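You operate a simulated robot arm through the tools that you are given. There is no shell and no other tool. Be economical: measure what you need, move in short steps, check, and stop when the job is done.

Carry out the task below with a simulated two-armed robot. There is one attempt and no reset: what you move stays moved.

JOB
On the top of the side table, fold the striped cloth in half, so that its two short edges meet.

Only the result counts: the job must be done as asked and must still hold three seconds after the hand-in. Knocking over, shifting, dropping, spilling or breaking anything else fails it. Flat cloth is picked up by pressing the open fingertips on it (5 to 10 N) and closing them slowly along it; thin cloth reads only 2 to 8 mm in the jaws.

ROBOT AND FRAMES
Two 7-joint arms with two-finger grippers on one trunk, on a base that drives. Base frame: it is fixed to the floor where the robot stands at the start and does not move with it; the origin is under the middle of the robot, x ahead of it, y to its left, z up; the surface under the hand at the start is at about z = 750. Readings come in mm, rad, newtons and seconds.
The left shoulder is at the start at [132, 216, 1038], the right one opposite. With the tool pointing down near the work surface each hand reaches from about 380 to 880 mm from the robot's upright axis, wherever it stands, measured 20 degrees to its own side. Places, roughly: top of the side table [700, 100, 800]. Payload 3.18 kg a hand.
The tool frame of a hand sits at the grasp point between the pads (the TCP): z along the fingers, y along the line on which they close. The tips reach 30 mm beyond it. Largest opening 144 mm; the body of the gripper starts 103 mm behind the TCP.
Orientation is that of the tool frame in the base frame, as a unit quaternion [w, x, y, z]. With the fingers straight down and closing along the base's y, the tool's x points along the base's -x, its y along +y and its z along -z.

CONTROLS
- The arms move only by the tool drive_tool. It takes "left_deltas", "right_deltas" or both (then of equal length, played together; a hand with none holds still); each is a list of rows, each an object of numbers (a shift or turn left out is 0, a gripper value left out holds the last): "x", "y", "z": the shift along the tool's x, y, z in units of 250 mm (1.0 is 250 mm); "wx", "wy", "wz": the turn, a rotation vector about the tool's x, y, z in units of 90 degrees (1.0 is 90 degrees); "hand": the gripper command, from -1 (shut) to 1 (fully open), values between in proportion. In form: [{"x": .., "y": .., "z": .., "wx": .., "wy": .., "wz": .., "hand": ..}, ...]. A call has 1 to 10 rows; each row is the pose to reach, as a shift and turn from the pose commanded when the call began, along the tool's axes at that moment. A call with a number of a shift or a turn outside -1 to 1 is refused whole. A row lasts 0.2 s, in which the tool goes at most 50 mm and 0.15 rad; a call with a longer step from one row to the next is refused whole, and so is a gripper value outside its range. Where a pose cannot be reached the arm comes as near as it can. A force on the tool above 40 N (or 10 N above the force at the start of the call, whichever is more), or a blocked arm, ends the call early, and 0.2 s more pass. Each finger halts on what it meets, pressing with about 27 N; the grip force reading is that of the motor and also rises with nothing between the fingers. The clock runs only during rows and for 0.2 s after the last one: add rows that repeat a pose to give the fingers time. It gives the time, the measured TCP pose, the force on the tool (base axes), the opening and the grip force at its end, in the units of the frame above (readings bear some noise), with the torque about the TCP (base axes, N m) and any sound that the robot's microphone picked up, and new pictures: "pictures" is both (left out), scene, wrist or none (wrist: the cameras of the hands that moved).
- Cameras (640 x 400 px; columns grow to the right, rows downward): "scene" is now at [245.5, 28, 1200.1]; the picture's right is [0.32, -0.95, 0.00], its down [-0.71, -0.24, -0.66] and it looks along [0.63, 0.21, -0.75] (base axes); focal length 240 px, centre (320, 200). "left" rides on the left gripper at [77, -16, -143] in its tool frame; the picture's right is [0.21, 0.98, 0.00], its down [-0.84, 0.18, -0.51] and it looks along [-0.50, 0.11, 0.86] (tool axes); focal length 218 px, centre (320, 200). "right" rides on the right gripper at [76, 16, -143] in its tool frame; the picture's right is [-0.21, 0.98, 0.00], its down [-0.84, -0.18, -0.51] and it looks along [-0.50, -0.11, 0.86] (tool axes); focal length 218 px, centre (320, 200). There is no depth. A picture from a camera that has moved, and an enlarged one, comes with that camera's place and axes in the base frame and with its lens.
- move_column(by): slides the trunk up (or, below 0, down) by that many mm; the arms and the scene camera ride with it, the base frame stays. It gives what a move gives, with no picture.
- roll_base(legs): drives the robot by 1 to 6 legs, each [ahead, left, turn to the left] in mm, mm and rad, along the robot's own axes; the way and the turn of a leg run together, so that a leg with both is an arc; at most 1500 mm and 3.142 rad a leg. The arms and the cameras ride along, it lands a little off, and it stops where it bumps. It gives what a move gives, and a new picture of the scene camera.
- turn_head(pan, tilt): turns the head with the scene camera to pan (to the left, within 1.396 rad either way) and tilt (down, from -0.506 to 1.204), counted from straight ahead of the robot. It gives what a move gives, and a new picture of the scene camera.
- close_up(camera, box): a new picture of the part [left, top, right, bottom] of that camera's present view, enlarged. The clock stands still meanwhile.
- hand_in(): hands the job in; it is judged then, once.

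Work in short steps. Places have to be worked out from the pictures, the camera data and where the tool is seen: move nearer, look again, correct. Check each grasp and each placing, and mend what went wrong. You have 120 turns and 260 pictures in all, those below and enlarged ones among them. Open the grippers and draw the arms clear of the work before you hand the job in, unless the task says otherwise.

The tools are called after "Emit:" by a JSON object that holds its "name" and its "arguments". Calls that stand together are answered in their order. drive_tool: Moves the arms, as the interface text tells. Its arguments: {"type":"object","properties":{"left_deltas":{"type":"array","items":{"type":"object","properties":{"x":{"type":"number"},"y":{"type":"number"},"z":{"type":"number"},"wx":{"type":"number"},"wy":{"type":"number"},"wz":{"type":"number"},"hand":{"type":"number"}}}},"right_deltas":{"type":"array","items":{"type":"object","properties":{"x":{"type":"number"},"y":{"type":"number"},"z":{"type":"number"},"wx":{"type":"number"},"wy":{"type":"number"},"wz":{"type":"number"},"hand":{"type":"number"}}}},"pictures":{"type":"string","enum":["both","scene","wrist","none"]}},"required":[]} The other tools are called the same way: move_column (by) slides the trunk up or down; roll_base (legs) drives the base; turn_head (pan, tilt) turns the head that bears the scene camera; close_up (camera, box) takes an enlarged picture of a part of a camera's view; hand_in () hands the job in.

At the start:

```text
clock: 0.0
left_ee_pos: [565.4, 386.1, 928.9]
left_orientation: [0.0, -0.001, 1.0, 0.0]
left_contact_force: [0.5, -0.8, -0.3]
left_ft_torque: [0.0, 0.01, -0.04]
left_finger_gap: 143.9
left_finger_force: 0.2
right_ee_pos: [487.8, -88.3, 970.6]
right_orientation: [0.001, 0.0, 1.0, 0.0]
right_contact_force: [-0.2, -1.1, -0.2]
right_ft_torque: [0.04, -0.05, 0.02]
right_finger_gap: 144.0
right_finger_force: 0.0
trunk travel left (down, up): [-125.0, 244.0]
robot x, y, heading: [-1.5, 0.7, -0.002]
head pan, tilt: [0.328, 0.846]
```

scene: 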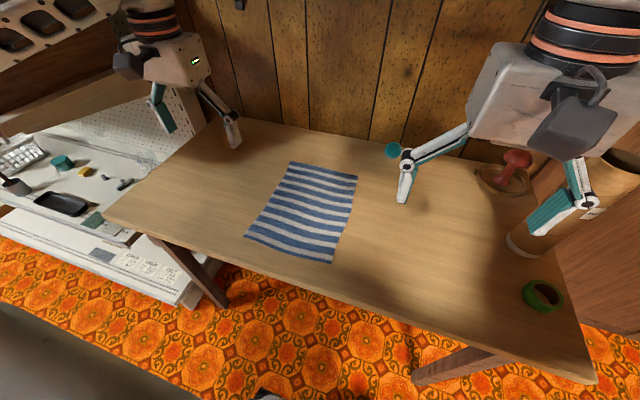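
right: 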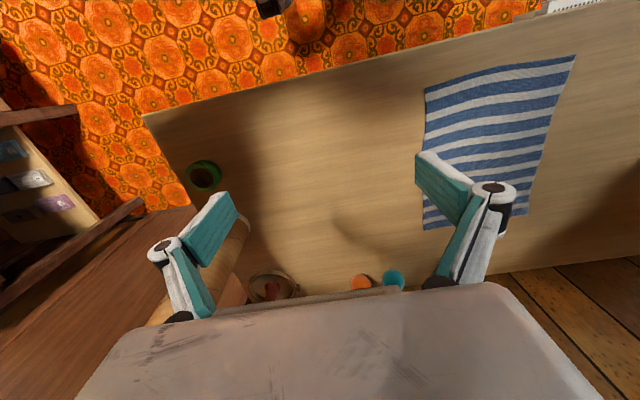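
left: 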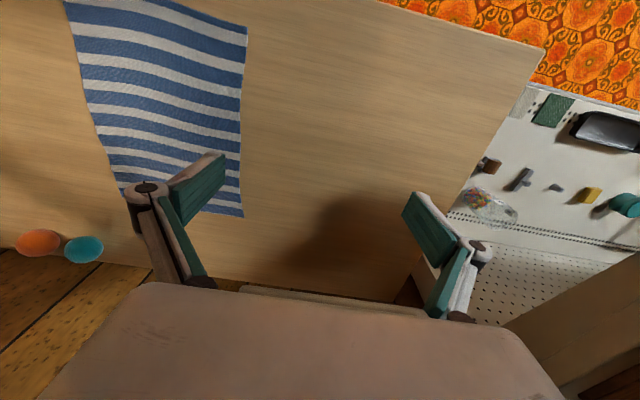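

The cloth lies at about x 470–737, y 80–280 on the table (z≈750), with its short edges parallel to y. I plan to take the far corners with both hands, jaws closing along x, and fold them toward the robot. First I turn the wrists, with the cameras outward.

Emit:
{"name": "drive_tool", "arguments": {"left_deltas": [{"wz": 0.095, "y": -0.03}, {"wz": 0.19, "y": -0.06}, {"wz": 0.285, "y": -0.09}, {"wz": 0.38, "y": -0.12}, {"wz": 0.475, "y": -0.15}, {"wz": 0.57, "y": -0.18}, {"wz": 0.665, "y": -0.21}, {"wz": 0.76, "y": -0.24}, {"wz": 0.855, "y": -0.27}, {"wz": 0.95, "y": -0.3}], "right_deltas": [{"wz": -0.095}, {"wz": -0.19}, {"wz": -0.285}, {"wz": -0.38}, {"wz": -0.475}, {"wz": -0.57}, {"wz": -0.665}, {"wz": -0.76}, {"wz": -0.855}, {"wz": -0.95}], "pictures": "none"}}

Emit:
{"name": "close_up", "arguments": {"camera": "scene", "box": [200, 130, 400, 280]}}

```text
clock: 2.2
left_ee_pos: [570.3, 311.4, 921.3]
left_orientation: [-0.005, 0.68, 0.733, -0.004]
left_contact_force: [0.6, 0.2, -2.3]
left_ft_torque: [-0.04, 0.19, 0.01]
left_finger_gap: 143.9
left_finger_force: 0.0
right_ee_pos: [400.8, -83.8, 759.9]
right_orientation: [-0.001, -0.652, 0.758, -0.002]
right_contact_force: [1.6, -3.1, 9.8]
right_ft_torque: [-0.14, -1.14, -0.38]
right_finger_gap: 144.1
right_finger_force: 0.2
right hand out of reach, approached as far as the arm can: row 6, 7, 8, 9, 10
trunk travel left (down, up): [-125.0, 244.0]
robot x, y, heading: [-0.9, -0.0, 0.002]
head pan, tilt: [0.328, 0.846]
```

```text
2.67 times, centred on (300, 205) of scene
camera zoom: at [251.5, 28.8, 1197.3], right [0.32, -0.95, 0.0], down [-0.71, -0.24, -0.66], along [0.62, 0.21, -0.75], focal length 641 px, centre (373, 187)
```

zoom: 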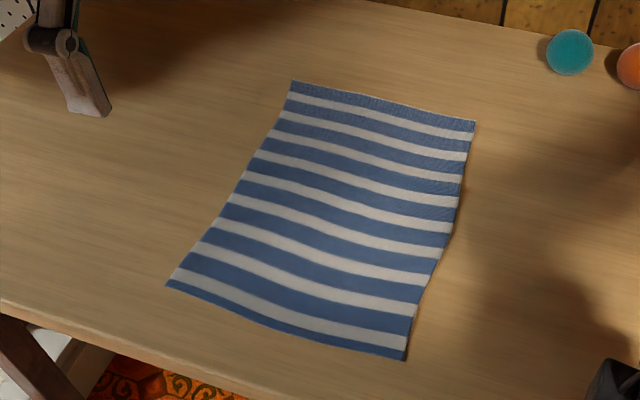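

The right wrist can't turn that way and sagged toward the table. I look before moving further.

Emit:
{"name": "turn_head", "arguments": {"pan": 0.0, "tilt": 0.9}}

Emit:
{"name": "close_up", "arguments": {"camera": "right", "box": [0, 0, 640, 400]}}

```text
clock: 3.0
left_ee_pos: [566.4, 310.3, 929.4]
left_orientation: [0.0, 0.679, 0.734, 0.0]
left_contact_force: [-0.8, -0.4, 0.1]
left_ft_torque: [0.03, -0.04, 0.04]
left_finger_gap: 144.1
left_finger_force: 0.0
right_ee_pos: [400.3, -84.1, 765.2]
right_orientation: [0.003, -0.65, 0.76, -0.006]
right_contact_force: [-0.1, -0.3, 0.0]
right_ft_torque: [0.01, -0.01, 0.0]
right_finger_gap: 143.8
right_finger_force: 0.1
trunk travel left (down, up): [-125.0, 244.0]
robot x, y, heading: [1.1, 0.6, -0.001]
head pan, tilt: [0.0, 0.901]
camera scene: at [247.0, 2.8, 1196.0], right [0.0, -1.0, 0.0], down [-0.78, 0.0, -0.62], along [0.62, 0.0, -0.78], focal length 240 px, centre (320, 200)
```

scene: 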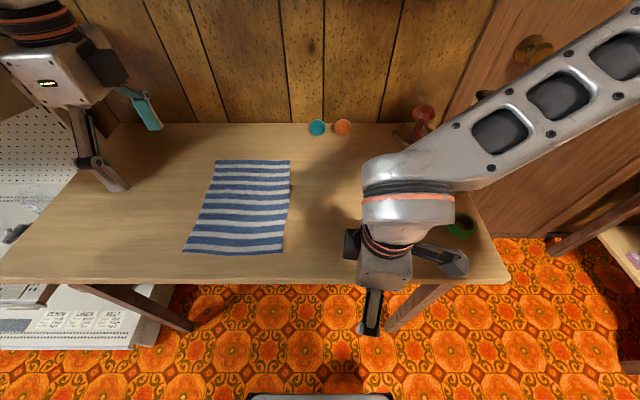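

```text
1.00 times, centred on (320, 200) of right (not enlarged: the box is as wide or as high as the picture)
camera zoom: at [370.7, -155.6, 909.4], right [-0.93, 0.36, -0.01], down [0.3, 0.81, 0.51], along [0.19, 0.47, -0.86], focal length 218 px, centre (320, 200)
```

zoom: 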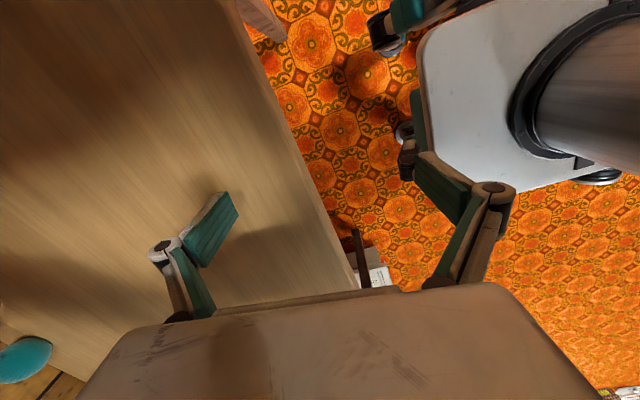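

Nothing is touched (contact force ~0). I lift the right hand straight up and start turning it back.

Emit:
{"name": "drive_tool", "arguments": {"right_deltas": [{"z": -0.15}, {"z": -0.3}, {"z": -0.45, "wz": 0.09}, {"z": -0.6, "wz": 0.18}, {"z": -0.7, "wz": 0.27}, {"z": -0.8, "wz": 0.36}, {"z": -0.8, "wz": 0.45}, {"z": -0.8, "wz": 0.54}, {"z": -0.8, "wz": 0.63}, {"z": -0.8, "wz": 0.72}], "pictures": "none"}}

```text
clock: 5.2
left_ee_pos: [565.8, 311.6, 927.8]
left_orientation: [0.0, 0.679, 0.735, 0.0]
left_contact_force: [0.0, 0.7, -0.3]
left_ft_torque: [0.0, 0.0, 0.0]
left_finger_gap: 144.1
left_finger_force: 0.0
right_ee_pos: [395.8, -79.7, 965.1]
right_orientation: [0.003, -0.145, 0.989, 0.0]
right_contact_force: [-0.3, -0.4, -0.3]
right_ft_torque: [0.0, 0.02, -0.02]
right_finger_gap: 143.9
right_finger_force: 0.1
right hand out of reach, approached as far as the arm can: row 1, 2, 3, 4
trunk travel left (down, up): [-125.0, 244.0]
robot x, y, heading: [3.6, 2.5, -0.003]
head pan, tilt: [0.0, 0.901]
```

I check the left side for clearance before driving.

Emit:
{"name": "turn_head", "arguments": {"pan": 0.9, "tilt": 0.6}}

```text
clock: 6.4
left_ee_pos: [565.5, 310.6, 929.3]
left_orientation: [0.0, 0.678, 0.735, 0.0]
left_contact_force: [-0.7, -0.1, 0.3]
left_ft_torque: [-0.01, 0.04, -0.03]
left_finger_gap: 144.1
left_finger_force: 0.0
right_ee_pos: [397.1, -81.2, 964.0]
right_orientation: [0.004, -0.147, 0.989, -0.001]
right_contact_force: [0.4, 0.8, -0.5]
right_ft_torque: [0.0, -0.02, 0.03]
right_finger_gap: 143.8
right_finger_force: 0.1
trunk travel left (down, up): [-125.0, 244.0]
robot x, y, heading: [1.1, -1.2, 0.004]
head pan, tilt: [0.901, 0.6]
camera scene: at [226.4, 71.9, 1220.7], right [0.78, -0.62, 0.0], down [-0.35, -0.44, -0.82], along [0.51, 0.65, -0.57], focal length 240 px, centre (320, 200)
```

scene: 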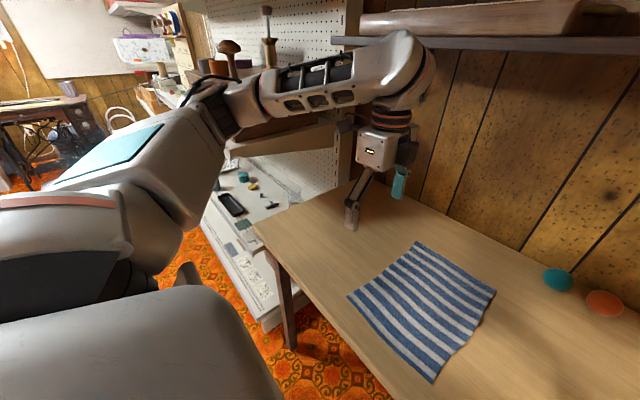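

There's clutter on the left near the elbow, so I'd rather not drive left unless I must. I move the right hand over the table toward the cloth's right side and test the wrist turn there.

Emit:
{"name": "drive_tool", "arguments": {"right_deltas": [{"x": -0.15, "y": 0.045}, {"x": -0.3, "y": 0.09}, {"x": -0.45, "y": 0.13}, {"x": -0.6, "y": 0.175}, {"x": -0.75, "y": 0.22}, {"x": -0.9, "y": 0.26, "wz": -0.09}, {"x": -0.9, "y": 0.26, "wz": -0.18}, {"x": -0.9, "y": 0.26, "wz": -0.27}, {"x": -0.9, "y": 0.26, "wz": -0.36}], "pictures": "none"}}

Emit:
{"name": "drive_tool", "arguments": {"right_deltas": [{"wz": -0.09}, {"wz": -0.18}, {"wz": -0.27}, {"wz": -0.36}, {"wz": -0.45}], "pictures": "none"}}

```text
clock: 8.4
left_ee_pos: [565.4, 310.6, 929.1]
left_orientation: [0.0, 0.678, 0.735, -0.001]
left_contact_force: [-0.3, 0.6, 0.3]
left_ft_torque: [0.04, 0.02, -0.01]
left_finger_gap: 144.1
left_finger_force: 0.1
right_ee_pos: [590.3, 46.3, 964.1]
right_orientation: [0.003, -0.24, 0.971, 0.0]
right_contact_force: [-0.6, 0.2, 0.2]
right_ft_torque: [-0.01, 0.02, 0.01]
right_finger_gap: 144.1
right_finger_force: 0.0
right hand out of reach, approached as far as the arm can: row 7, 8, 9
trunk travel left (down, up): [-125.0, 244.0]
robot x, y, heading: [1.1, -0.7, 0.002]
head pan, tilt: [0.901, 0.6]
```

```text
clock: 9.6
left_ee_pos: [566.6, 310.9, 928.8]
left_orientation: [0.0, 0.678, 0.735, -0.001]
left_contact_force: [-0.4, 0.1, -0.4]
left_ft_torque: [0.0, -0.03, 0.01]
left_finger_gap: 144.1
left_finger_force: 0.0
right_ee_pos: [590.0, 47.2, 965.4]
right_orientation: [0.006, -0.26, 0.966, 0.0]
right_contact_force: [0.4, 0.5, 0.2]
right_ft_torque: [0.01, 0.01, -0.02]
right_finger_gap: 144.0
right_finger_force: 0.1
right hand out of reach, approached as far as the arm can: row 1, 2, 3, 4, 5
trunk travel left (down, up): [-125.0, 244.0]
robot x, y, heading: [-1.0, 0.1, 0.0]
head pan, tilt: [0.901, 0.6]
```

A wrist limit stops that direction here, so I turn the right hand the other way (camera toward +y). There is room: the hands are ~260 mm apart.

Emit:
{"name": "drive_tool", "arguments": {"right_deltas": [{"wz": 0.09}, {"wz": 0.18}, {"wz": 0.27}, {"wz": 0.36}, {"wz": 0.45}, {"wz": 0.54}, {"wz": 0.63}, {"wz": 0.72}, {"wz": 0.81}, {"wz": 0.9}], "pictures": "none"}}

Emit:
{"name": "drive_tool", "arguments": {"right_deltas": [{"wz": 0.09}, {"wz": 0.18}, {"wz": 0.27}, {"wz": 0.36}, {"wz": 0.43}], "left_deltas": [{"wz": 0.05}, {"wz": 0.05}, {"wz": 0.05}, {"wz": 0.05}, {"wz": 0.05}], "pictures": "both"}}

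```text
clock: 11.8
left_ee_pos: [566.5, 310.3, 928.0]
left_orientation: [0.0, 0.678, 0.735, 0.0]
left_contact_force: [-0.7, -0.1, 0.2]
left_ft_torque: [0.01, -0.01, -0.01]
left_finger_gap: 143.9
left_finger_force: 0.1
right_ee_pos: [592.8, 47.2, 965.9]
right_orientation: [0.005, 0.432, 0.902, 0.005]
right_contact_force: [-0.2, -0.1, 0.3]
right_ft_torque: [-0.03, -0.01, -0.02]
right_finger_gap: 144.1
right_finger_force: 0.0
trunk travel left (down, up): [-125.0, 244.0]
robot x, y, heading: [-0.4, 4.2, 0.005]
head pan, tilt: [0.901, 0.6]
```

```text
clock: 13.0
left_ee_pos: [565.3, 310.9, 928.9]
left_orientation: [0.0, 0.707, 0.708, 0.001]
left_contact_force: [-0.3, -0.3, 0.1]
left_ft_torque: [-0.01, 0.05, 0.01]
left_finger_gap: 144.1
left_finger_force: 0.0
right_ee_pos: [591.8, 46.8, 966.3]
right_orientation: [0.004, 0.705, 0.709, 0.006]
right_contact_force: [0.0, 1.0, 0.2]
right_ft_torque: [0.01, -0.03, 0.02]
right_finger_gap: 144.1
right_finger_force: 0.0
trunk travel left (down, up): [-125.0, 244.0]
robot x, y, heading: [-1.6, 0.4, -0.0]
head pan, tilt: [0.901, 0.6]
camera scene: at [226.3, 72.0, 1220.7], right [0.78, -0.62, 0.0], down [-0.35, -0.44, -0.83], along [0.51, 0.65, -0.56], focal length 240 px, centre (320, 200)
camera right: at [606.0, 123.4, 1109.1], right [0.98, -0.2, 0.01], down [-0.18, -0.85, 0.5], along [-0.09, -0.49, -0.86], focal length 218 px, centre (320, 200)
camera left: at [550.0, 387.4, 1070.8], right [0.98, 0.21, 0.0], down [0.18, -0.84, 0.51], along [0.11, -0.5, -0.86], focal length 218 px, centre (320, 200)
```

scene: 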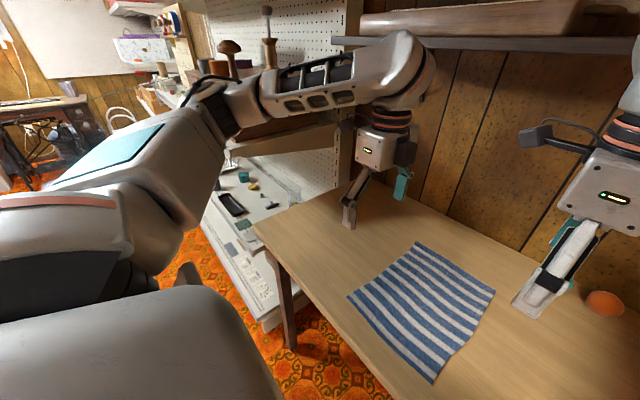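
right: 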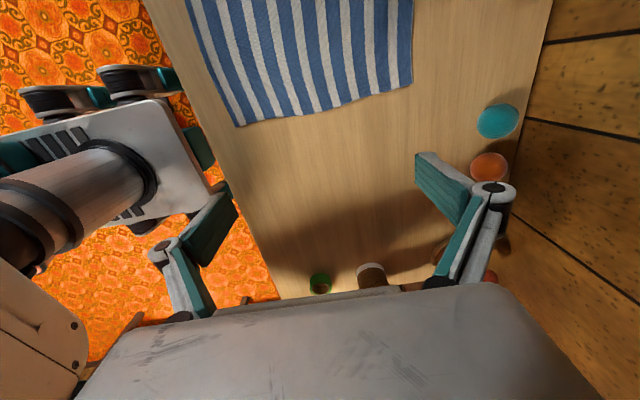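
left: 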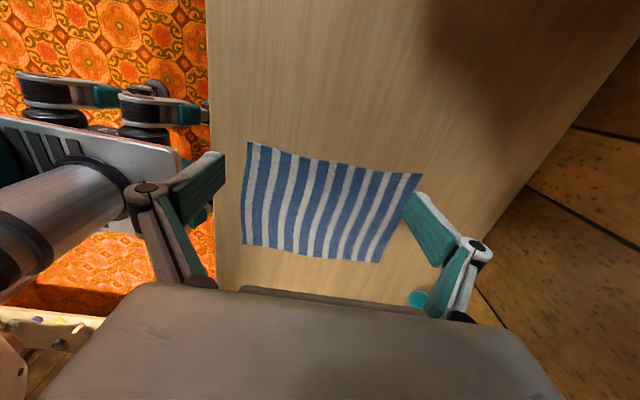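

Triangulation puts the far edge at x≈740 (y 83–282), the near edge at x≈466 and the table at z≈750. I move both hands above the far corners at z≈850, with the gap at 40 mm.

Emit:
{"name": "drive_tool", "arguments": {"left_deltas": [{"x": -0.04, "y": 0.14, "z": 0.06, "hand": -0.44}, {"x": -0.08, "y": 0.28, "z": 0.12, "hand": -0.44}, {"x": -0.12, "y": 0.42, "z": 0.19, "hand": -0.44}, {"x": -0.16, "y": 0.56, "z": 0.25, "hand": -0.44}, {"x": -0.196, "y": 0.692, "z": 0.316, "hand": -0.44}, {"x": -0.196, "y": 0.692, "z": 0.316, "hand": -0.44}], "right_deltas": [{"x": 0.045, "y": 0.117, "z": 0.09, "hand": -0.44}, {"x": 0.09, "y": 0.234, "z": 0.18, "hand": -0.44}, {"x": 0.135, "y": 0.351, "z": 0.27, "hand": -0.44}, {"x": 0.18, "y": 0.468, "z": 0.36, "hand": -0.44}, {"x": 0.224, "y": 0.584, "z": 0.464, "hand": -0.44}, {"x": 0.224, "y": 0.584, "z": 0.464, "hand": -0.44}], "pictures": "wrist"}}

Emit:
{"name": "turn_head", "arguments": {"pan": 0.25, "tilt": 0.8}}

```text
clock: 14.0
left_ee_pos: [686.5, 275.3, 875.1]
left_orientation: [0.003, 0.705, 0.709, 0.004]
left_contact_force: [-1.2, 0.3, -0.7]
left_ft_torque: [-0.12, -0.05, -0.03]
left_finger_gap: 40.4
left_finger_force: 0.2
right_ee_pos: [638.6, 118.8, 933.3]
right_orientation: [-0.101, 0.648, 0.754, 0.039]
right_contact_force: [-0.3, -1.5, 0.4]
right_ft_torque: [-0.02, 0.04, -0.01]
right_finger_gap: 40.3
right_finger_force: 0.0
right hand out of reach, approached as far as the arm can: row 5
trunk travel left (down, up): [-125.0, 244.0]
robot x, y, heading: [-8.6, 2.9, 0.002]
head pan, tilt: [0.901, 0.6]
stopped in row 5 (right hand): the arm was blocked; the commanded pose is now the measured one
camera right: at [658.9, 169.1, 1087.6], right [0.99, -0.05, -0.11], down [-0.01, -0.94, 0.34], along [-0.12, -0.33, -0.93], focal length 218 px, centre (320, 200)
camera left: at [668.8, 350.0, 1017.5], right [0.98, 0.21, 0.01], down [0.18, -0.84, 0.51], along [0.12, -0.49, -0.86], focal length 218 px, centre (320, 200)
```

right: 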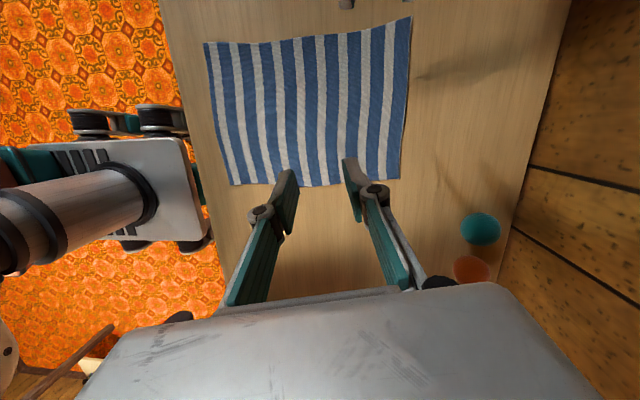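
left: 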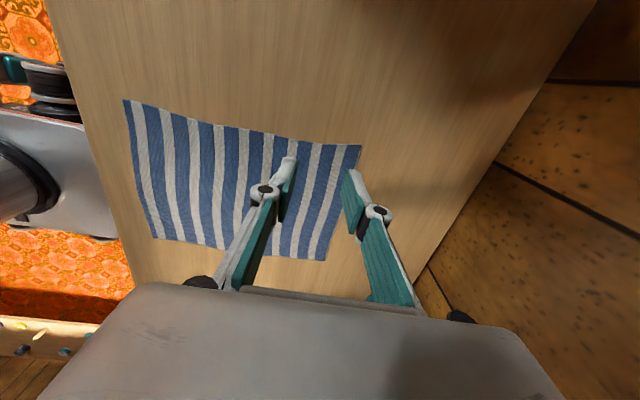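

```text
clock: 15.1
left_ee_pos: [687.4, 273.0, 874.9]
left_orientation: [0.003, 0.706, 0.708, 0.004]
left_contact_force: [0.6, 0.9, 0.0]
left_ft_torque: [0.02, 0.01, 0.0]
left_finger_gap: 40.4
left_finger_force: 0.2
right_ee_pos: [639.0, 117.6, 931.7]
right_orientation: [-0.098, 0.647, 0.755, 0.04]
right_contact_force: [0.5, 0.2, 0.0]
right_ft_torque: [-0.01, -0.05, 0.0]
right_finger_gap: 40.2
right_finger_force: 0.1
trunk travel left (down, up): [-125.0, 244.0]
robot x, y, heading: [-4.1, 1.4, -0.001]
head pan, tilt: [0.25, 0.799]
camera scene: at [232.2, 21.3, 1206.7], right [0.25, -0.97, 0.0], down [-0.69, -0.18, -0.71], along [0.68, 0.17, -0.71], focal length 240 px, centre (320, 200)
```

scene: 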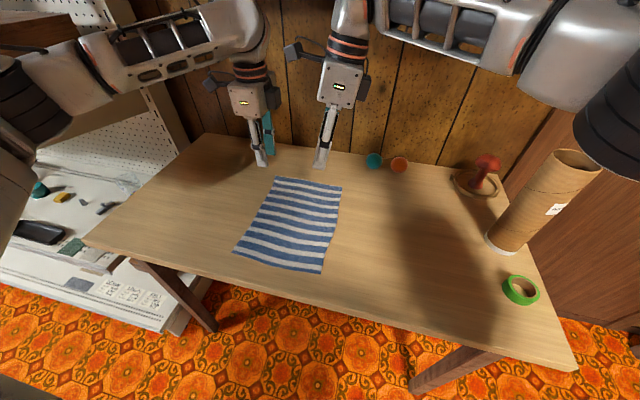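

The right arm hit a limit with the jaws crosswise. A better grip keeps the hands at natural yaw (closing along y) on the side edges right at the far corners, and the fingers can then tilt forward easily. I separate the hands and turn both back.

Emit:
{"name": "drive_tool", "arguments": {"left_deltas": [{"wz": -0.095, "x": 0.03}, {"wz": -0.19, "x": 0.06}, {"wz": -0.285, "x": 0.09}, {"wz": -0.38, "x": 0.12}, {"wz": -0.475, "x": 0.15}, {"wz": -0.57, "x": 0.18}, {"wz": -0.665, "x": 0.2}, {"wz": -0.76, "x": 0.2}, {"wz": -0.855, "x": 0.2}, {"wz": -0.95, "x": 0.2}], "right_deltas": [{"wx": 0.0056, "wy": -0.0136, "wz": -0.0898, "x": -0.04}, {"wx": 0.0112, "wy": -0.0272, "wz": -0.1796, "x": -0.08}, {"wx": 0.0168, "wy": -0.0408, "wz": -0.2694, "x": -0.12}, {"wx": 0.0224, "wy": -0.0544, "wz": -0.3592, "x": -0.16}, {"wx": 0.028, "wy": -0.068, "wz": -0.449, "x": -0.2}, {"wx": 0.0336, "wy": -0.0816, "wz": -0.5388, "x": -0.2}, {"wx": 0.0392, "wy": -0.0952, "wz": -0.6286, "x": -0.2}, {"wx": 0.0448, "wy": -0.1088, "wz": -0.7184, "x": -0.2}, {"wx": 0.0504, "wy": -0.1224, "wz": -0.8082, "x": -0.2}, {"wx": 0.056, "wy": -0.136, "wz": -0.898, "x": -0.2}], "pictures": "none"}}

```text
clock: 17.3
left_ee_pos: [695.4, 323.5, 866.6]
left_orientation: [0.001, 0.038, 0.999, -0.001]
left_contact_force: [0.2, -0.1, 0.3]
left_ft_torque: [0.0, -0.01, 0.01]
left_finger_gap: 40.2
left_finger_force: 0.0
right_ee_pos: [665.5, 60.7, 919.3]
right_orientation: [-0.006, 0.016, 1.0, 0.005]
right_contact_force: [-0.7, -0.9, -0.5]
right_ft_torque: [0.01, 0.02, 0.01]
right_finger_gap: 40.4
right_finger_force: 0.1
trunk travel left (down, up): [-125.0, 244.0]
robot x, y, heading: [-4.0, 0.5, 0.003]
head pan, tilt: [0.25, 0.799]
```

Both hands are now at yaw ≈0. I move above the far corners: left (735, 280), right (735, 85), z 830.

Emit:
{"name": "drive_tool", "arguments": {"left_deltas": [{"x": -0.07, "y": -0.06, "z": 0.06, "wz": -0.02}, {"x": -0.14, "y": -0.12, "z": 0.12, "wz": -0.048}, {"x": -0.173, "y": -0.16, "z": 0.148, "wz": -0.048}, {"x": -0.173, "y": -0.16, "z": 0.148, "wz": -0.048}], "right_deltas": [{"x": -0.09, "y": 0.035, "z": 0.12, "wz": -0.02}, {"x": -0.18, "y": 0.07, "z": 0.24, "wz": -0.02}, {"x": -0.278, "y": 0.104, "z": 0.356, "wz": -0.02}, {"x": -0.278, "y": 0.104, "z": 0.356, "wz": -0.02}], "pictures": "both"}}

```text
clock: 17.8
left_ee_pos: [710.9, 296.7, 852.3]
left_orientation: [0.005, 0.01, 1.0, 0.0]
left_contact_force: [-0.1, 0.9, -1.4]
left_ft_torque: [-0.09, -0.08, 0.01]
left_finger_gap: 40.4
left_finger_force: 0.1
right_ee_pos: [642.4, 112.3, 929.5]
right_orientation: [-0.042, -0.061, 0.992, 0.1]
right_contact_force: [-0.7, 0.6, -0.4]
right_ft_torque: [-0.01, 0.01, -0.03]
right_finger_gap: 40.5
right_finger_force: 0.1
trunk travel left (down, up): [-125.0, 244.0]
robot x, y, heading: [-9.4, -0.2, -0.006]
head pan, tilt: [0.25, 0.799]
stopped in row 2 (right hand): the arm was blocked; the commanded pose is now the measured one
camera scene: at [228.2, 20.8, 1206.8], right [0.25, -0.97, 0.0], down [-0.69, -0.18, -0.7], along [0.68, 0.17, -0.71], focal length 240 px, centre (320, 200)
camera right: at [578.9, 91.8, 1077.8], right [0.1, 0.98, 0.18], down [0.9, -0.16, 0.4], along [0.42, 0.13, -0.9], focal length 218 px, centre (320, 200)
camera left: at [632.6, 281.7, 994.6], right [-0.19, 0.98, 0.0], down [0.84, 0.16, 0.52], along [0.51, 0.1, -0.86], focal length 218 px, centre (320, 200)
```

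scene: 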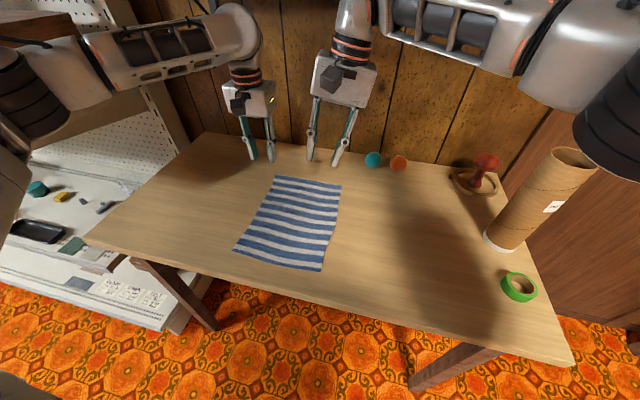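
right: 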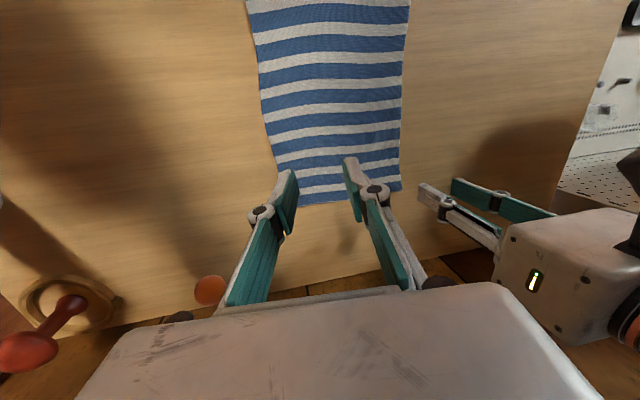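
left: 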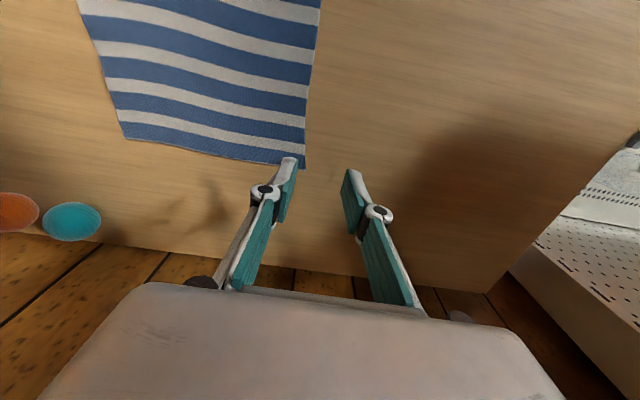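

The right arm is blocked and the robot was pushed back, so the arm may be touching something high up. I look up along it.

Emit:
{"name": "turn_head", "arguments": {"pan": -0.1, "tilt": 0.2}}

Emit:
{"name": "turn_head", "arguments": {"pan": -0.7, "tilt": 0.2}}

```text
clock: 18.8
left_ee_pos: [710.9, 296.5, 851.8]
left_orientation: [0.005, 0.01, 1.0, 0.002]
left_contact_force: [-0.2, 1.4, 0.0]
left_ft_torque: [0.02, 0.01, -0.02]
left_finger_gap: 40.2
left_finger_force: 0.0
right_ee_pos: [642.0, 111.6, 929.3]
right_orientation: [-0.04, -0.062, 0.992, 0.098]
right_contact_force: [0.1, 0.1, -0.1]
right_ft_torque: [0.01, 0.0, 0.01]
right_finger_gap: 40.2
right_finger_force: 0.0
trunk travel left (down, up): [-125.0, 244.0]
robot x, y, heading: [-6.4, 1.2, -0.0]
head pan, tilt: [-0.099, 0.201]
camera scene: at [242.8, -9.1, 1260.4], right [-0.1, -0.99, 0.0], down [-0.19, 0.02, -0.98], along [0.98, -0.1, -0.19], focal length 240 px, centre (320, 200)
```

scene: 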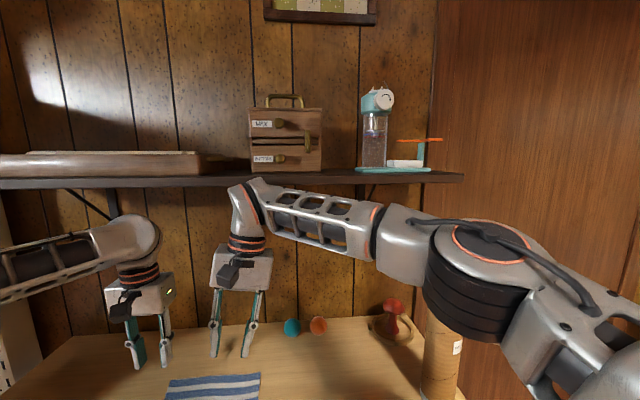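

```text
clock: 19.8
left_ee_pos: [712.2, 297.1, 852.6]
left_orientation: [0.005, 0.01, 1.0, 0.002]
left_contact_force: [-0.2, -0.4, 1.0]
left_ft_torque: [0.03, 0.0, -0.01]
left_finger_gap: 40.5
left_finger_force: 0.1
right_ee_pos: [643.4, 112.2, 928.7]
right_orientation: [-0.04, -0.062, 0.992, 0.099]
right_contact_force: [-0.1, -0.5, 0.5]
right_ft_torque: [-0.03, -0.01, 0.01]
right_finger_gap: 40.2
right_finger_force: 0.1
trunk travel left (down, up): [-125.0, 244.0]
robot x, y, heading: [-8.1, -1.9, -0.001]
head pan, tilt: [-0.7, 0.201]
camera scene: at [221.6, -59.9, 1260.0], right [-0.64, -0.77, -0.01], down [-0.14, 0.13, -0.98], along [0.75, -0.63, -0.19], focal length 240 px, centre (320, 200)
```

scene: 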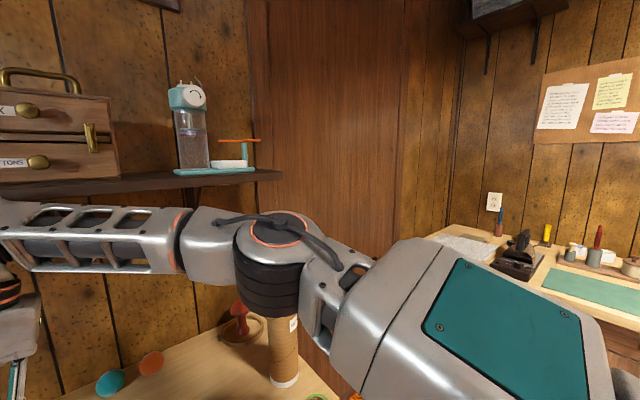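

A wall shelf hangs over the far part of the table and the high right forearm meets it; nothing on it looks moved. I back the right hand off, level it and lower it before going forward again.

Emit:
{"name": "drive_tool", "arguments": {"right_deltas": [{"x": 0.08, "y": -0.05, "z": 0.06, "wx": 0.03, "wy": -0.01, "wz": 0.02}, {"x": 0.152, "y": -0.1, "z": 0.18, "wx": 0.06, "wy": -0.025, "wz": 0.04}, {"x": 0.152, "y": -0.15, "z": 0.32, "wx": 0.1, "wy": -0.04, "wz": 0.06}, {"x": 0.152, "y": -0.208, "z": 0.42, "wx": 0.127, "wy": -0.051, "wz": 0.079}, {"x": 0.152, "y": -0.208, "z": 0.496, "wx": 0.127, "wy": -0.051, "wz": 0.079}, {"x": 0.152, "y": -0.208, "z": 0.496, "wx": 0.127, "wy": -0.051, "wz": 0.079}], "pictures": "none"}}

Emit:
{"name": "turn_head", "arguments": {"pan": -0.1, "tilt": 0.3}}

```text
clock: 21.2
left_ee_pos: [719.4, 297.6, 844.1]
left_orientation: [0.0, 0.009, 1.0, 0.001]
left_contact_force: [-0.1, 0.1, 0.5]
left_ft_torque: [-0.01, -0.02, -0.02]
left_finger_gap: 40.3
left_finger_force: 0.2
right_ee_pos: [614.4, 82.5, 793.5]
right_orientation: [-0.004, 0.006, 1.0, -0.003]
right_contact_force: [0.0, 0.0, -0.2]
right_ft_torque: [-0.01, 0.0, 0.02]
right_finger_gap: 40.2
right_finger_force: 0.1
trunk travel left (down, up): [-125.0, 244.0]
robot x, y, heading: [-7.4, 0.8, 0.004]
head pan, tilt: [-0.7, 0.201]
```

```text
clock: 22.2
left_ee_pos: [719.5, 297.9, 844.4]
left_orientation: [-0.001, 0.01, 1.0, 0.002]
left_contact_force: [-0.5, -1.0, 0.1]
left_ft_torque: [-0.02, -0.01, -0.01]
left_finger_gap: 40.3
left_finger_force: 0.0
right_ee_pos: [613.8, 80.1, 793.3]
right_orientation: [-0.004, 0.006, 1.0, -0.002]
right_contact_force: [0.6, 0.2, -0.3]
right_ft_torque: [-0.01, 0.0, -0.04]
right_finger_gap: 40.2
right_finger_force: 0.0
trunk travel left (down, up): [-125.0, 244.0]
robot x, y, heading: [-6.9, 0.3, -0.001]
head pan, tilt: [-0.099, 0.3]
camera scene: at [257.0, -7.3, 1248.2], right [-0.1, -0.99, 0.0], down [-0.29, 0.03, -0.96], along [0.95, -0.1, -0.3], focal length 240 px, centre (320, 200)
```

scene: 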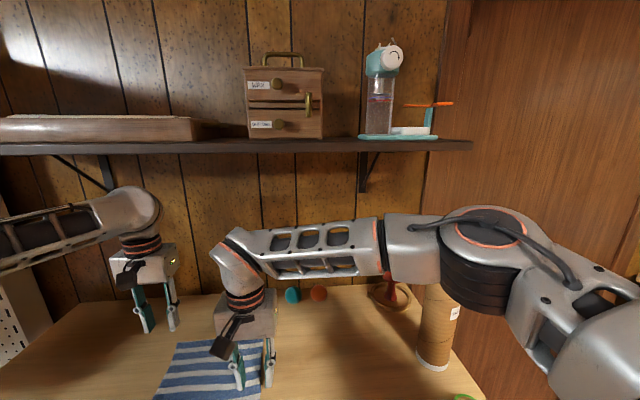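

The arm is clear beneath the shelf now. I move forward low to the corners: right (735, 85), left (736, 281), z≈795.

Emit:
{"name": "drive_tool", "arguments": {"left_deltas": [{"z": 0.1, "x": -0.03, "y": -0.03}, {"z": 0.2, "x": -0.068, "y": -0.068}, {"z": 0.2, "x": -0.068, "y": -0.068}, {"z": 0.2, "x": -0.068, "y": -0.068}, {"z": 0.2, "x": -0.068, "y": -0.068}], "right_deltas": [{"x": -0.12}, {"x": -0.24, "y": 0.01}, {"x": -0.36, "y": 0.02}, {"x": -0.488, "y": 0.022}, {"x": -0.488, "y": 0.022}], "pictures": "wrist"}}

```text
clock: 23.1
left_ee_pos: [738.4, 279.7, 793.2]
left_orientation: [-0.001, 0.01, 1.0, 0.001]
left_contact_force: [-0.4, 0.6, -0.6]
left_ft_torque: [-0.02, -0.01, 0.0]
left_finger_gap: 40.4
left_finger_force: 0.0
right_ee_pos: [772.3, -28.6, 819.0]
right_orientation: [-0.002, 0.109, 0.994, 0.032]
right_contact_force: [0.8, -0.1, 0.5]
right_ft_torque: [0.02, 0.02, 0.03]
right_finger_gap: 40.3
right_finger_force: 0.0
right hand out of reach, approached as far as the arm can: row 4
trunk travel left (down, up): [-125.0, 244.0]
robot x, y, heading: [-9.8, 3.6, -0.001]
head pan, tilt: [-0.099, 0.3]
stopped in row 4 (right hand): the arm was blocked; the commanded pose is now the measured one
camera right: at [700.7, -4.1, 963.5], right [0.42, 0.91, 0.06], down [0.78, -0.39, 0.48], along [0.46, -0.16, -0.87], focal length 218 px, centre (320, 200)
camera left: at [661.8, 263.8, 936.8], right [-0.19, 0.98, 0.0], down [0.85, 0.16, 0.51], along [0.5, 0.1, -0.86], focal length 218 px, centre (320, 200)
```

right: 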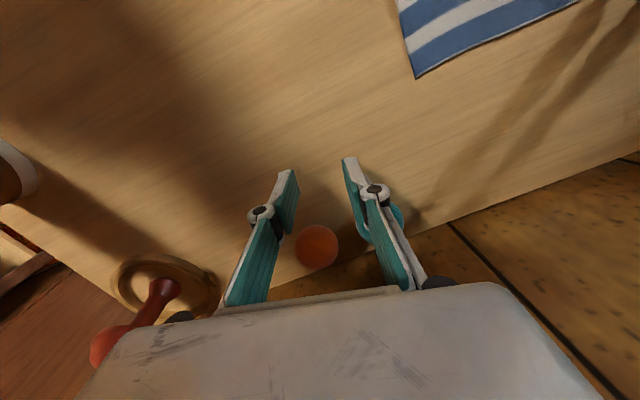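
left: 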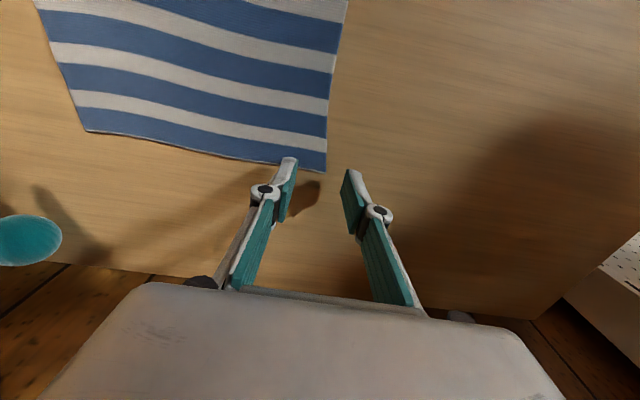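

The right arm can't reach that corner from here and swung off toward the balls, so I draw it back carefully. I'll then shift the base left.

Emit:
{"name": "drive_tool", "arguments": {"right_deltas": [{"x": 0.08, "y": -0.018, "z": -0.02}, {"x": 0.2, "y": -0.045, "z": -0.03}, {"x": 0.34, "y": -0.076, "z": -0.05}, {"x": 0.5, "y": -0.11, "z": -0.06}, {"x": 0.664, "y": -0.148, "z": -0.08}, {"x": 0.664, "y": -0.148, "z": -0.08}], "pictures": "wrist"}}

Emit:
{"name": "turn_head", "arguments": {"pan": 1.0, "tilt": 0.5}}

Emit:
{"name": "turn_head", "arguments": {"pan": 0.1, "tilt": 0.7}}

```text
clock: 24.5
left_ee_pos: [737.5, 280.3, 794.3]
left_orientation: [-0.001, 0.009, 1.0, 0.0]
left_contact_force: [1.0, 0.2, -0.2]
left_ft_torque: [0.01, -0.01, -0.01]
left_finger_gap: 40.2
left_finger_force: 0.0
right_ee_pos: [601.9, -27.6, 836.8]
right_orientation: [-0.002, 0.108, 0.994, 0.031]
right_contact_force: [-0.3, -0.1, -0.5]
right_ft_torque: [-0.01, 0.0, -0.01]
right_finger_gap: 40.3
right_finger_force: 0.0
trunk travel left (down, up): [-125.0, 244.0]
robot x, y, heading: [-8.2, -1.6, -0.006]
head pan, tilt: [-0.099, 0.3]
camera right: at [530.5, -4.1, 981.9], right [0.41, 0.91, 0.06], down [0.78, -0.39, 0.49], along [0.46, -0.16, -0.87], focal length 218 px, centre (320, 200)
```

right: 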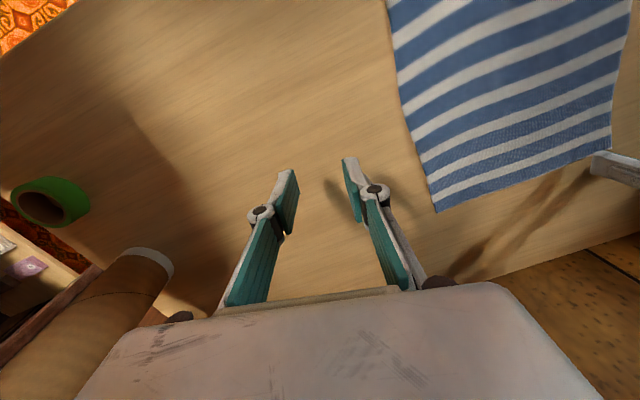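

```text
clock: 25.8
left_ee_pos: [736.9, 281.2, 793.6]
left_orientation: [-0.001, 0.009, 1.0, 0.001]
left_contact_force: [0.0, -0.9, 0.0]
left_ft_torque: [-0.02, -0.01, -0.01]
left_finger_gap: 40.2
left_finger_force: 0.1
right_ee_pos: [602.7, -27.9, 836.6]
right_orientation: [-0.002, 0.107, 0.994, 0.03]
right_contact_force: [0.5, 0.0, 0.1]
right_ft_torque: [0.01, -0.03, 0.01]
right_finger_gap: 40.2
right_finger_force: 0.0
trunk travel left (down, up): [-125.0, 244.0]
robot x, y, heading: [-6.1, 3.6, 0.002]
head pan, tilt: [1.0, 0.499]
camera scene: at [213.4, 78.7, 1229.8], right [0.84, -0.54, 0.0], down [-0.26, -0.4, -0.88], along [0.47, 0.74, -0.48], focal length 240 px, centre (320, 200)
```

scene: 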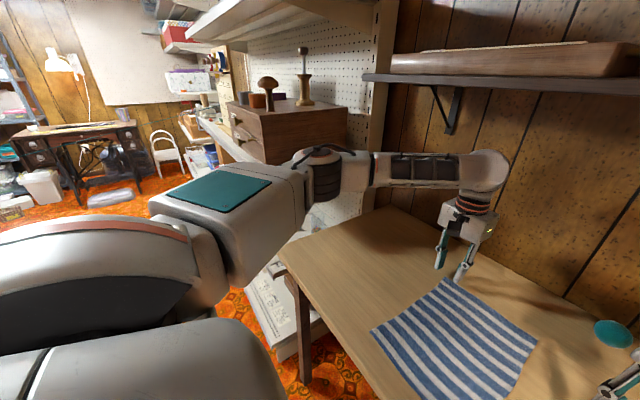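

```text
clock: 27.0
left_ee_pos: [737.5, 279.6, 794.2]
left_orientation: [-0.001, 0.01, 1.0, 0.001]
left_contact_force: [0.8, 0.3, 0.0]
left_ft_torque: [0.0, -0.02, -0.01]
left_finger_gap: 40.2
left_finger_force: 0.0
right_ee_pos: [602.1, -28.4, 837.7]
right_orientation: [-0.002, 0.107, 0.994, 0.03]
right_contact_force: [0.4, 0.1, -0.3]
right_ft_torque: [0.02, 0.0, -0.04]
right_finger_gap: 40.2
right_finger_force: 0.0
trunk travel left (down, up): [-125.0, 244.0]
robot x, y, heading: [-6.2, 0.4, -0.001]
head pan, tilt: [0.099, 0.7]
camera scene: at [248.7, 10.7, 1212.1], right [0.1, -0.99, 0.0], down [-0.64, -0.06, -0.77], along [0.76, 0.08, -0.64], focal length 240 px, centre (320, 200)
```

scene: 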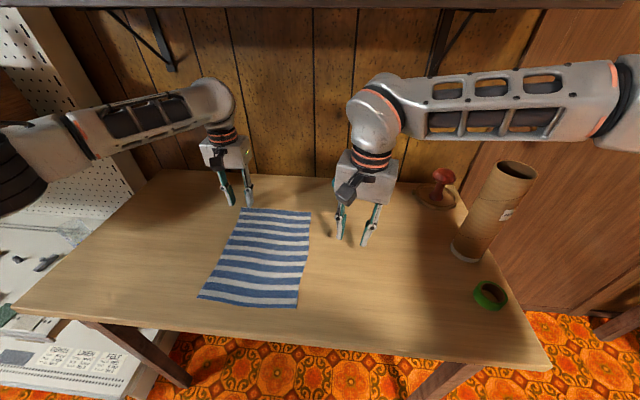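

Left and right clearances look adequate: the elbow is ~150 mm from the cabinet line. I lift the left hand a little and drive slightly forward, left and turned left to bring the right shoulder closer.

Emit:
{"name": "drive_tool", "arguments": {"left_deltas": [{"z": -0.07, "x": 0.1}, {"z": -0.14, "x": 0.2}], "pictures": "none"}}

Emit:
{"name": "roll_base", "arguments": {"legs": [[60, 20, 0.12]]}}

```text
clock: 27.6
left_ee_pos: [686.0, 279.4, 831.1]
left_orientation: [-0.001, 0.01, 1.0, 0.001]
left_contact_force: [-0.4, 0.2, 0.4]
left_ft_torque: [0.01, -0.04, 0.0]
left_finger_gap: 40.1
left_finger_force: 0.1
right_ee_pos: [601.8, -28.3, 838.8]
right_orientation: [-0.002, 0.107, 0.994, 0.032]
right_contact_force: [-0.5, -0.1, 0.6]
right_ft_torque: [-0.03, -0.01, -0.01]
right_finger_gap: 40.8
right_finger_force: 0.1
trunk travel left (down, up): [-125.0, 244.0]
robot x, y, heading: [-5.2, 0.0, -0.001]
head pan, tilt: [0.099, 0.7]
```

```text
clock: 28.6
left_ee_pos: [707.4, 384.7, 829.0]
left_orientation: [-0.001, -0.05, 0.999, 0.001]
left_contact_force: [-1.0, 1.4, 0.0]
left_ft_torque: [-0.03, 0.05, 0.01]
left_finger_gap: 40.4
left_finger_force: 0.0
right_ee_pos: [660.1, 68.5, 838.4]
right_orientation: [-0.004, 0.048, 0.998, 0.031]
right_contact_force: [-0.4, -0.1, 0.2]
right_ft_torque: [-0.04, 0.01, -0.01]
right_finger_gap: 40.4
right_finger_force: 0.0
trunk travel left (down, up): [-125.0, 244.0]
robot x, y, heading: [51.4, 23.8, 0.116]
head pan, tilt: [0.099, 0.7]
camera scene: at [304.5, 65.3, 1212.0], right [0.22, -0.98, 0.0], down [-0.63, -0.14, -0.76], along [0.75, 0.17, -0.64], focal length 240 px, centre (320, 200)
```

scene: 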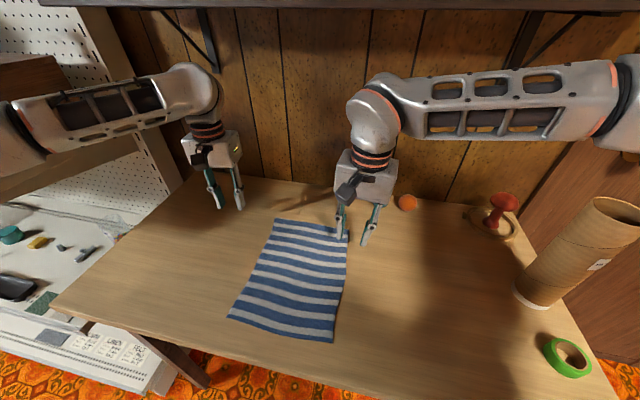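

Now I level both hands and move them to the corners at z≈795.

Emit:
{"name": "drive_tool", "arguments": {"left_deltas": [{"x": -0.018, "y": -0.1, "z": 0.04, "wz": 0.016}, {"x": -0.036, "y": -0.21, "z": 0.08, "wz": 0.032}, {"x": -0.054, "y": -0.32, "z": 0.11, "wz": 0.05}, {"x": -0.07, "y": -0.425, "z": 0.136, "wz": 0.064}, {"x": -0.07, "y": -0.425, "z": 0.136, "wz": 0.064}], "right_deltas": [{"x": -0.07, "y": 0.02, "z": 0.06, "wx": 0.01, "wz": -0.015}, {"x": -0.145, "y": 0.04, "z": 0.12, "wx": 0.02, "wz": -0.03}, {"x": -0.22, "y": 0.06, "z": 0.176, "wx": 0.03, "wz": -0.045}, {"x": -0.292, "y": 0.082, "z": 0.176, "wx": 0.04, "wz": -0.061}, {"x": -0.292, "y": 0.082, "z": 0.176, "wx": 0.04, "wz": -0.061}], "pictures": "both"}}

```text
clock: 29.8
left_ee_pos: [732.8, 278.7, 794.7]
left_orientation: [0.0, 0.0, 1.0, 0.001]
left_contact_force: [-0.2, 0.3, -0.5]
left_ft_torque: [0.03, -0.01, 0.04]
left_finger_gap: 40.4
left_finger_force: 0.1
right_ee_pos: [733.5, 85.0, 794.5]
right_orientation: [-0.004, 0.0, 1.0, -0.002]
right_contact_force: [0.4, 0.6, 0.3]
right_ft_torque: [0.0, 0.02, 0.0]
right_finger_gap: 40.4
right_finger_force: 0.1
trunk travel left (down, up): [-125.0, 244.0]
robot x, y, heading: [53.0, 25.0, 0.117]
head pan, tilt: [0.099, 0.7]
camera scene: at [303.9, 64.5, 1212.2], right [0.22, -0.98, 0.0], down [-0.63, -0.14, -0.77], along [0.75, 0.17, -0.64], focal length 240 px, centre (320, 200)
camera right: at [659.2, 101.7, 938.0], right [0.21, 0.98, 0.0], down [0.85, -0.18, 0.5], along [0.49, -0.11, -0.86], focal length 218 px, centre (320, 200)
camera left: at [657.3, 262.7, 937.8], right [-0.21, 0.98, 0.0], down [0.84, 0.18, 0.51], along [0.5, 0.11, -0.86], focal length 218 px, centre (320, 200)
```

scene: 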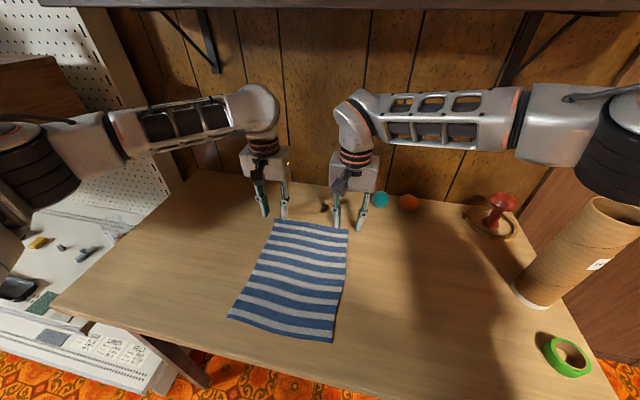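
right: 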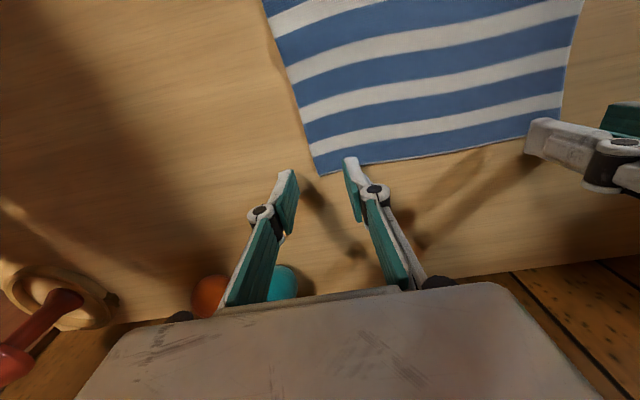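
left: 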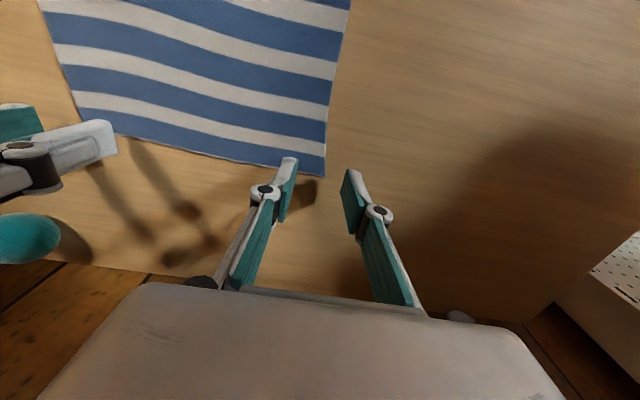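

Both hands reached. The corners are at (741, 285) and (740, 83), well placed between the jaws, so I nudge forward 4 mm and descend toward contact.

Emit:
{"name": "drive_tool", "arguments": {"left_deltas": [{"x": -0.02, "y": 0.012, "z": 0.02}, {"x": -0.02, "y": 0.012, "z": 0.045}, {"x": -0.02, "y": 0.012, "z": 0.055}], "right_deltas": [{"x": -0.016, "z": 0.02}, {"x": -0.016, "z": 0.045}, {"x": -0.016, "z": 0.055}], "pictures": "none"}}

```text
clock: 30.6
left_ee_pos: [739.5, 283.3, 782.8]
left_orientation: [0.0, 0.0, 1.0, 0.0]
left_contact_force: [0.4, 0.3, 0.1]
left_ft_torque: [0.0, -0.01, -0.01]
left_finger_gap: 40.3
left_finger_force: 0.0
right_ee_pos: [736.4, 84.3, 781.0]
right_orientation: [-0.003, 0.0, 1.0, 0.0]
right_contact_force: [0.3, -0.9, 4.3]
right_ft_torque: [0.09, 0.03, 0.0]
right_finger_gap: 40.0
right_finger_force: 0.1
trunk travel left (down, up): [-125.0, 244.0]
robot x, y, heading: [51.8, 23.1, 0.118]
head pan, tilt: [0.099, 0.7]
```

The right hand is touching (4 N) at z≈781; I lower the left a bit more.

Emit:
{"name": "drive_tool", "arguments": {"left_deltas": [{"z": 0.006}, {"z": 0.01}, {"z": 0.01}], "right_deltas": [{"z": 0.001}, {"z": 0.002}, {"z": 0.002}], "pictures": "none"}}

```text
clock: 31.4
left_ee_pos: [738.7, 283.0, 779.3]
left_orientation: [0.001, 0.0, 1.0, 0.0]
left_contact_force: [-1.9, -0.1, 4.9]
left_ft_torque: [-0.14, 0.05, -0.05]
left_finger_gap: 40.4
left_finger_force: 0.1
right_ee_pos: [738.1, 85.3, 781.7]
right_orientation: [-0.003, 0.0, 1.0, 0.0]
right_contact_force: [-0.4, 0.1, 3.7]
right_ft_torque: [0.12, 0.02, 0.04]
right_finger_gap: 39.7
right_finger_force: 0.0
trunk travel left (down, up): [-125.0, 244.0]
robot x, y, heading: [50.0, 24.0, 0.12]
head pan, tilt: [0.099, 0.7]
```

Both press at about 4–5 N. I push slightly more and close slowly.

Emit:
{"name": "drive_tool", "arguments": {"left_deltas": [{"z": 0.003, "hand": -0.44}, {"z": 0.003, "hand": -0.5}, {"z": 0.003, "hand": -0.57}, {"z": 0.003, "hand": -0.64}, {"z": 0.003, "hand": -0.71}, {"z": 0.003, "hand": -0.78}, {"z": 0.003, "hand": -0.85}, {"z": 0.003, "hand": -0.92}, {"z": 0.003, "hand": -1.0}, {"z": 0.003, "hand": -1.0}], "right_deltas": [{"z": 0.006, "hand": -0.44}, {"z": 0.006, "hand": -0.5}, {"z": 0.006, "hand": -0.57}, {"z": 0.006, "hand": -0.64}, {"z": 0.006, "hand": -0.71}, {"z": 0.006, "hand": -0.78}, {"z": 0.006, "hand": -0.85}, {"z": 0.006, "hand": -0.92}, {"z": 0.006, "hand": -1.0}, {"z": 0.006, "hand": -1.0}], "pictures": "wrist"}}

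```text
clock: 33.6
left_ee_pos: [738.6, 284.0, 780.3]
left_orientation: [-0.001, 0.0, 1.0, 0.002]
left_contact_force: [-0.1, -1.3, 0.2]
left_ft_torque: [-0.03, -0.02, -0.01]
left_finger_gap: 0.0
left_finger_force: 26.7
right_ee_pos: [736.5, 84.7, 778.0]
right_orientation: [-0.003, -0.001, 1.0, 0.0]
right_contact_force: [0.8, 1.6, 7.1]
right_ft_torque: [0.08, 0.11, 0.01]
right_finger_gap: 4.1
right_finger_force: 26.9
trunk travel left (down, up): [-125.0, 244.0]
robot x, y, heading: [47.5, 21.4, 0.118]
head pan, tilt: [0.099, 0.7]
camera right: at [662.4, 101.6, 922.3], right [0.21, 0.98, 0.0], down [0.85, -0.18, 0.5], along [0.49, -0.11, -0.86], focal length 218 px, centre (320, 200)
camera left: at [663.1, 266.4, 921.9], right [-0.21, 0.98, 0.0], down [0.84, 0.18, 0.51], along [0.5, 0.11, -0.86], focal length 218 px, centre (320, 200)
```

right: 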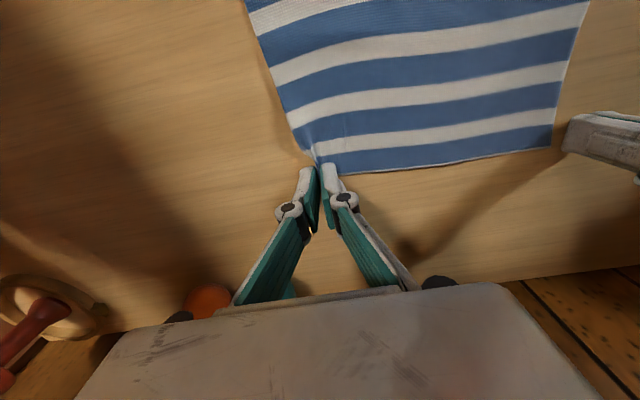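
left: 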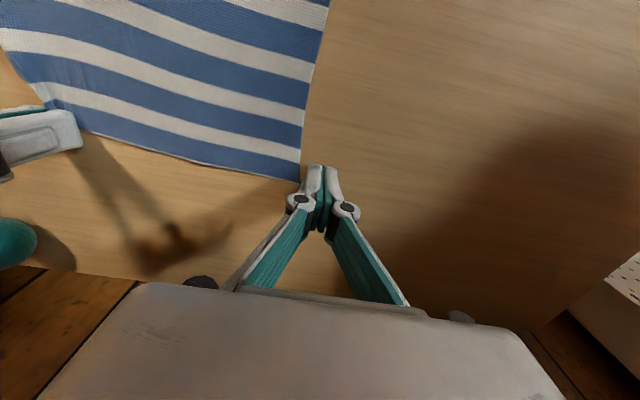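

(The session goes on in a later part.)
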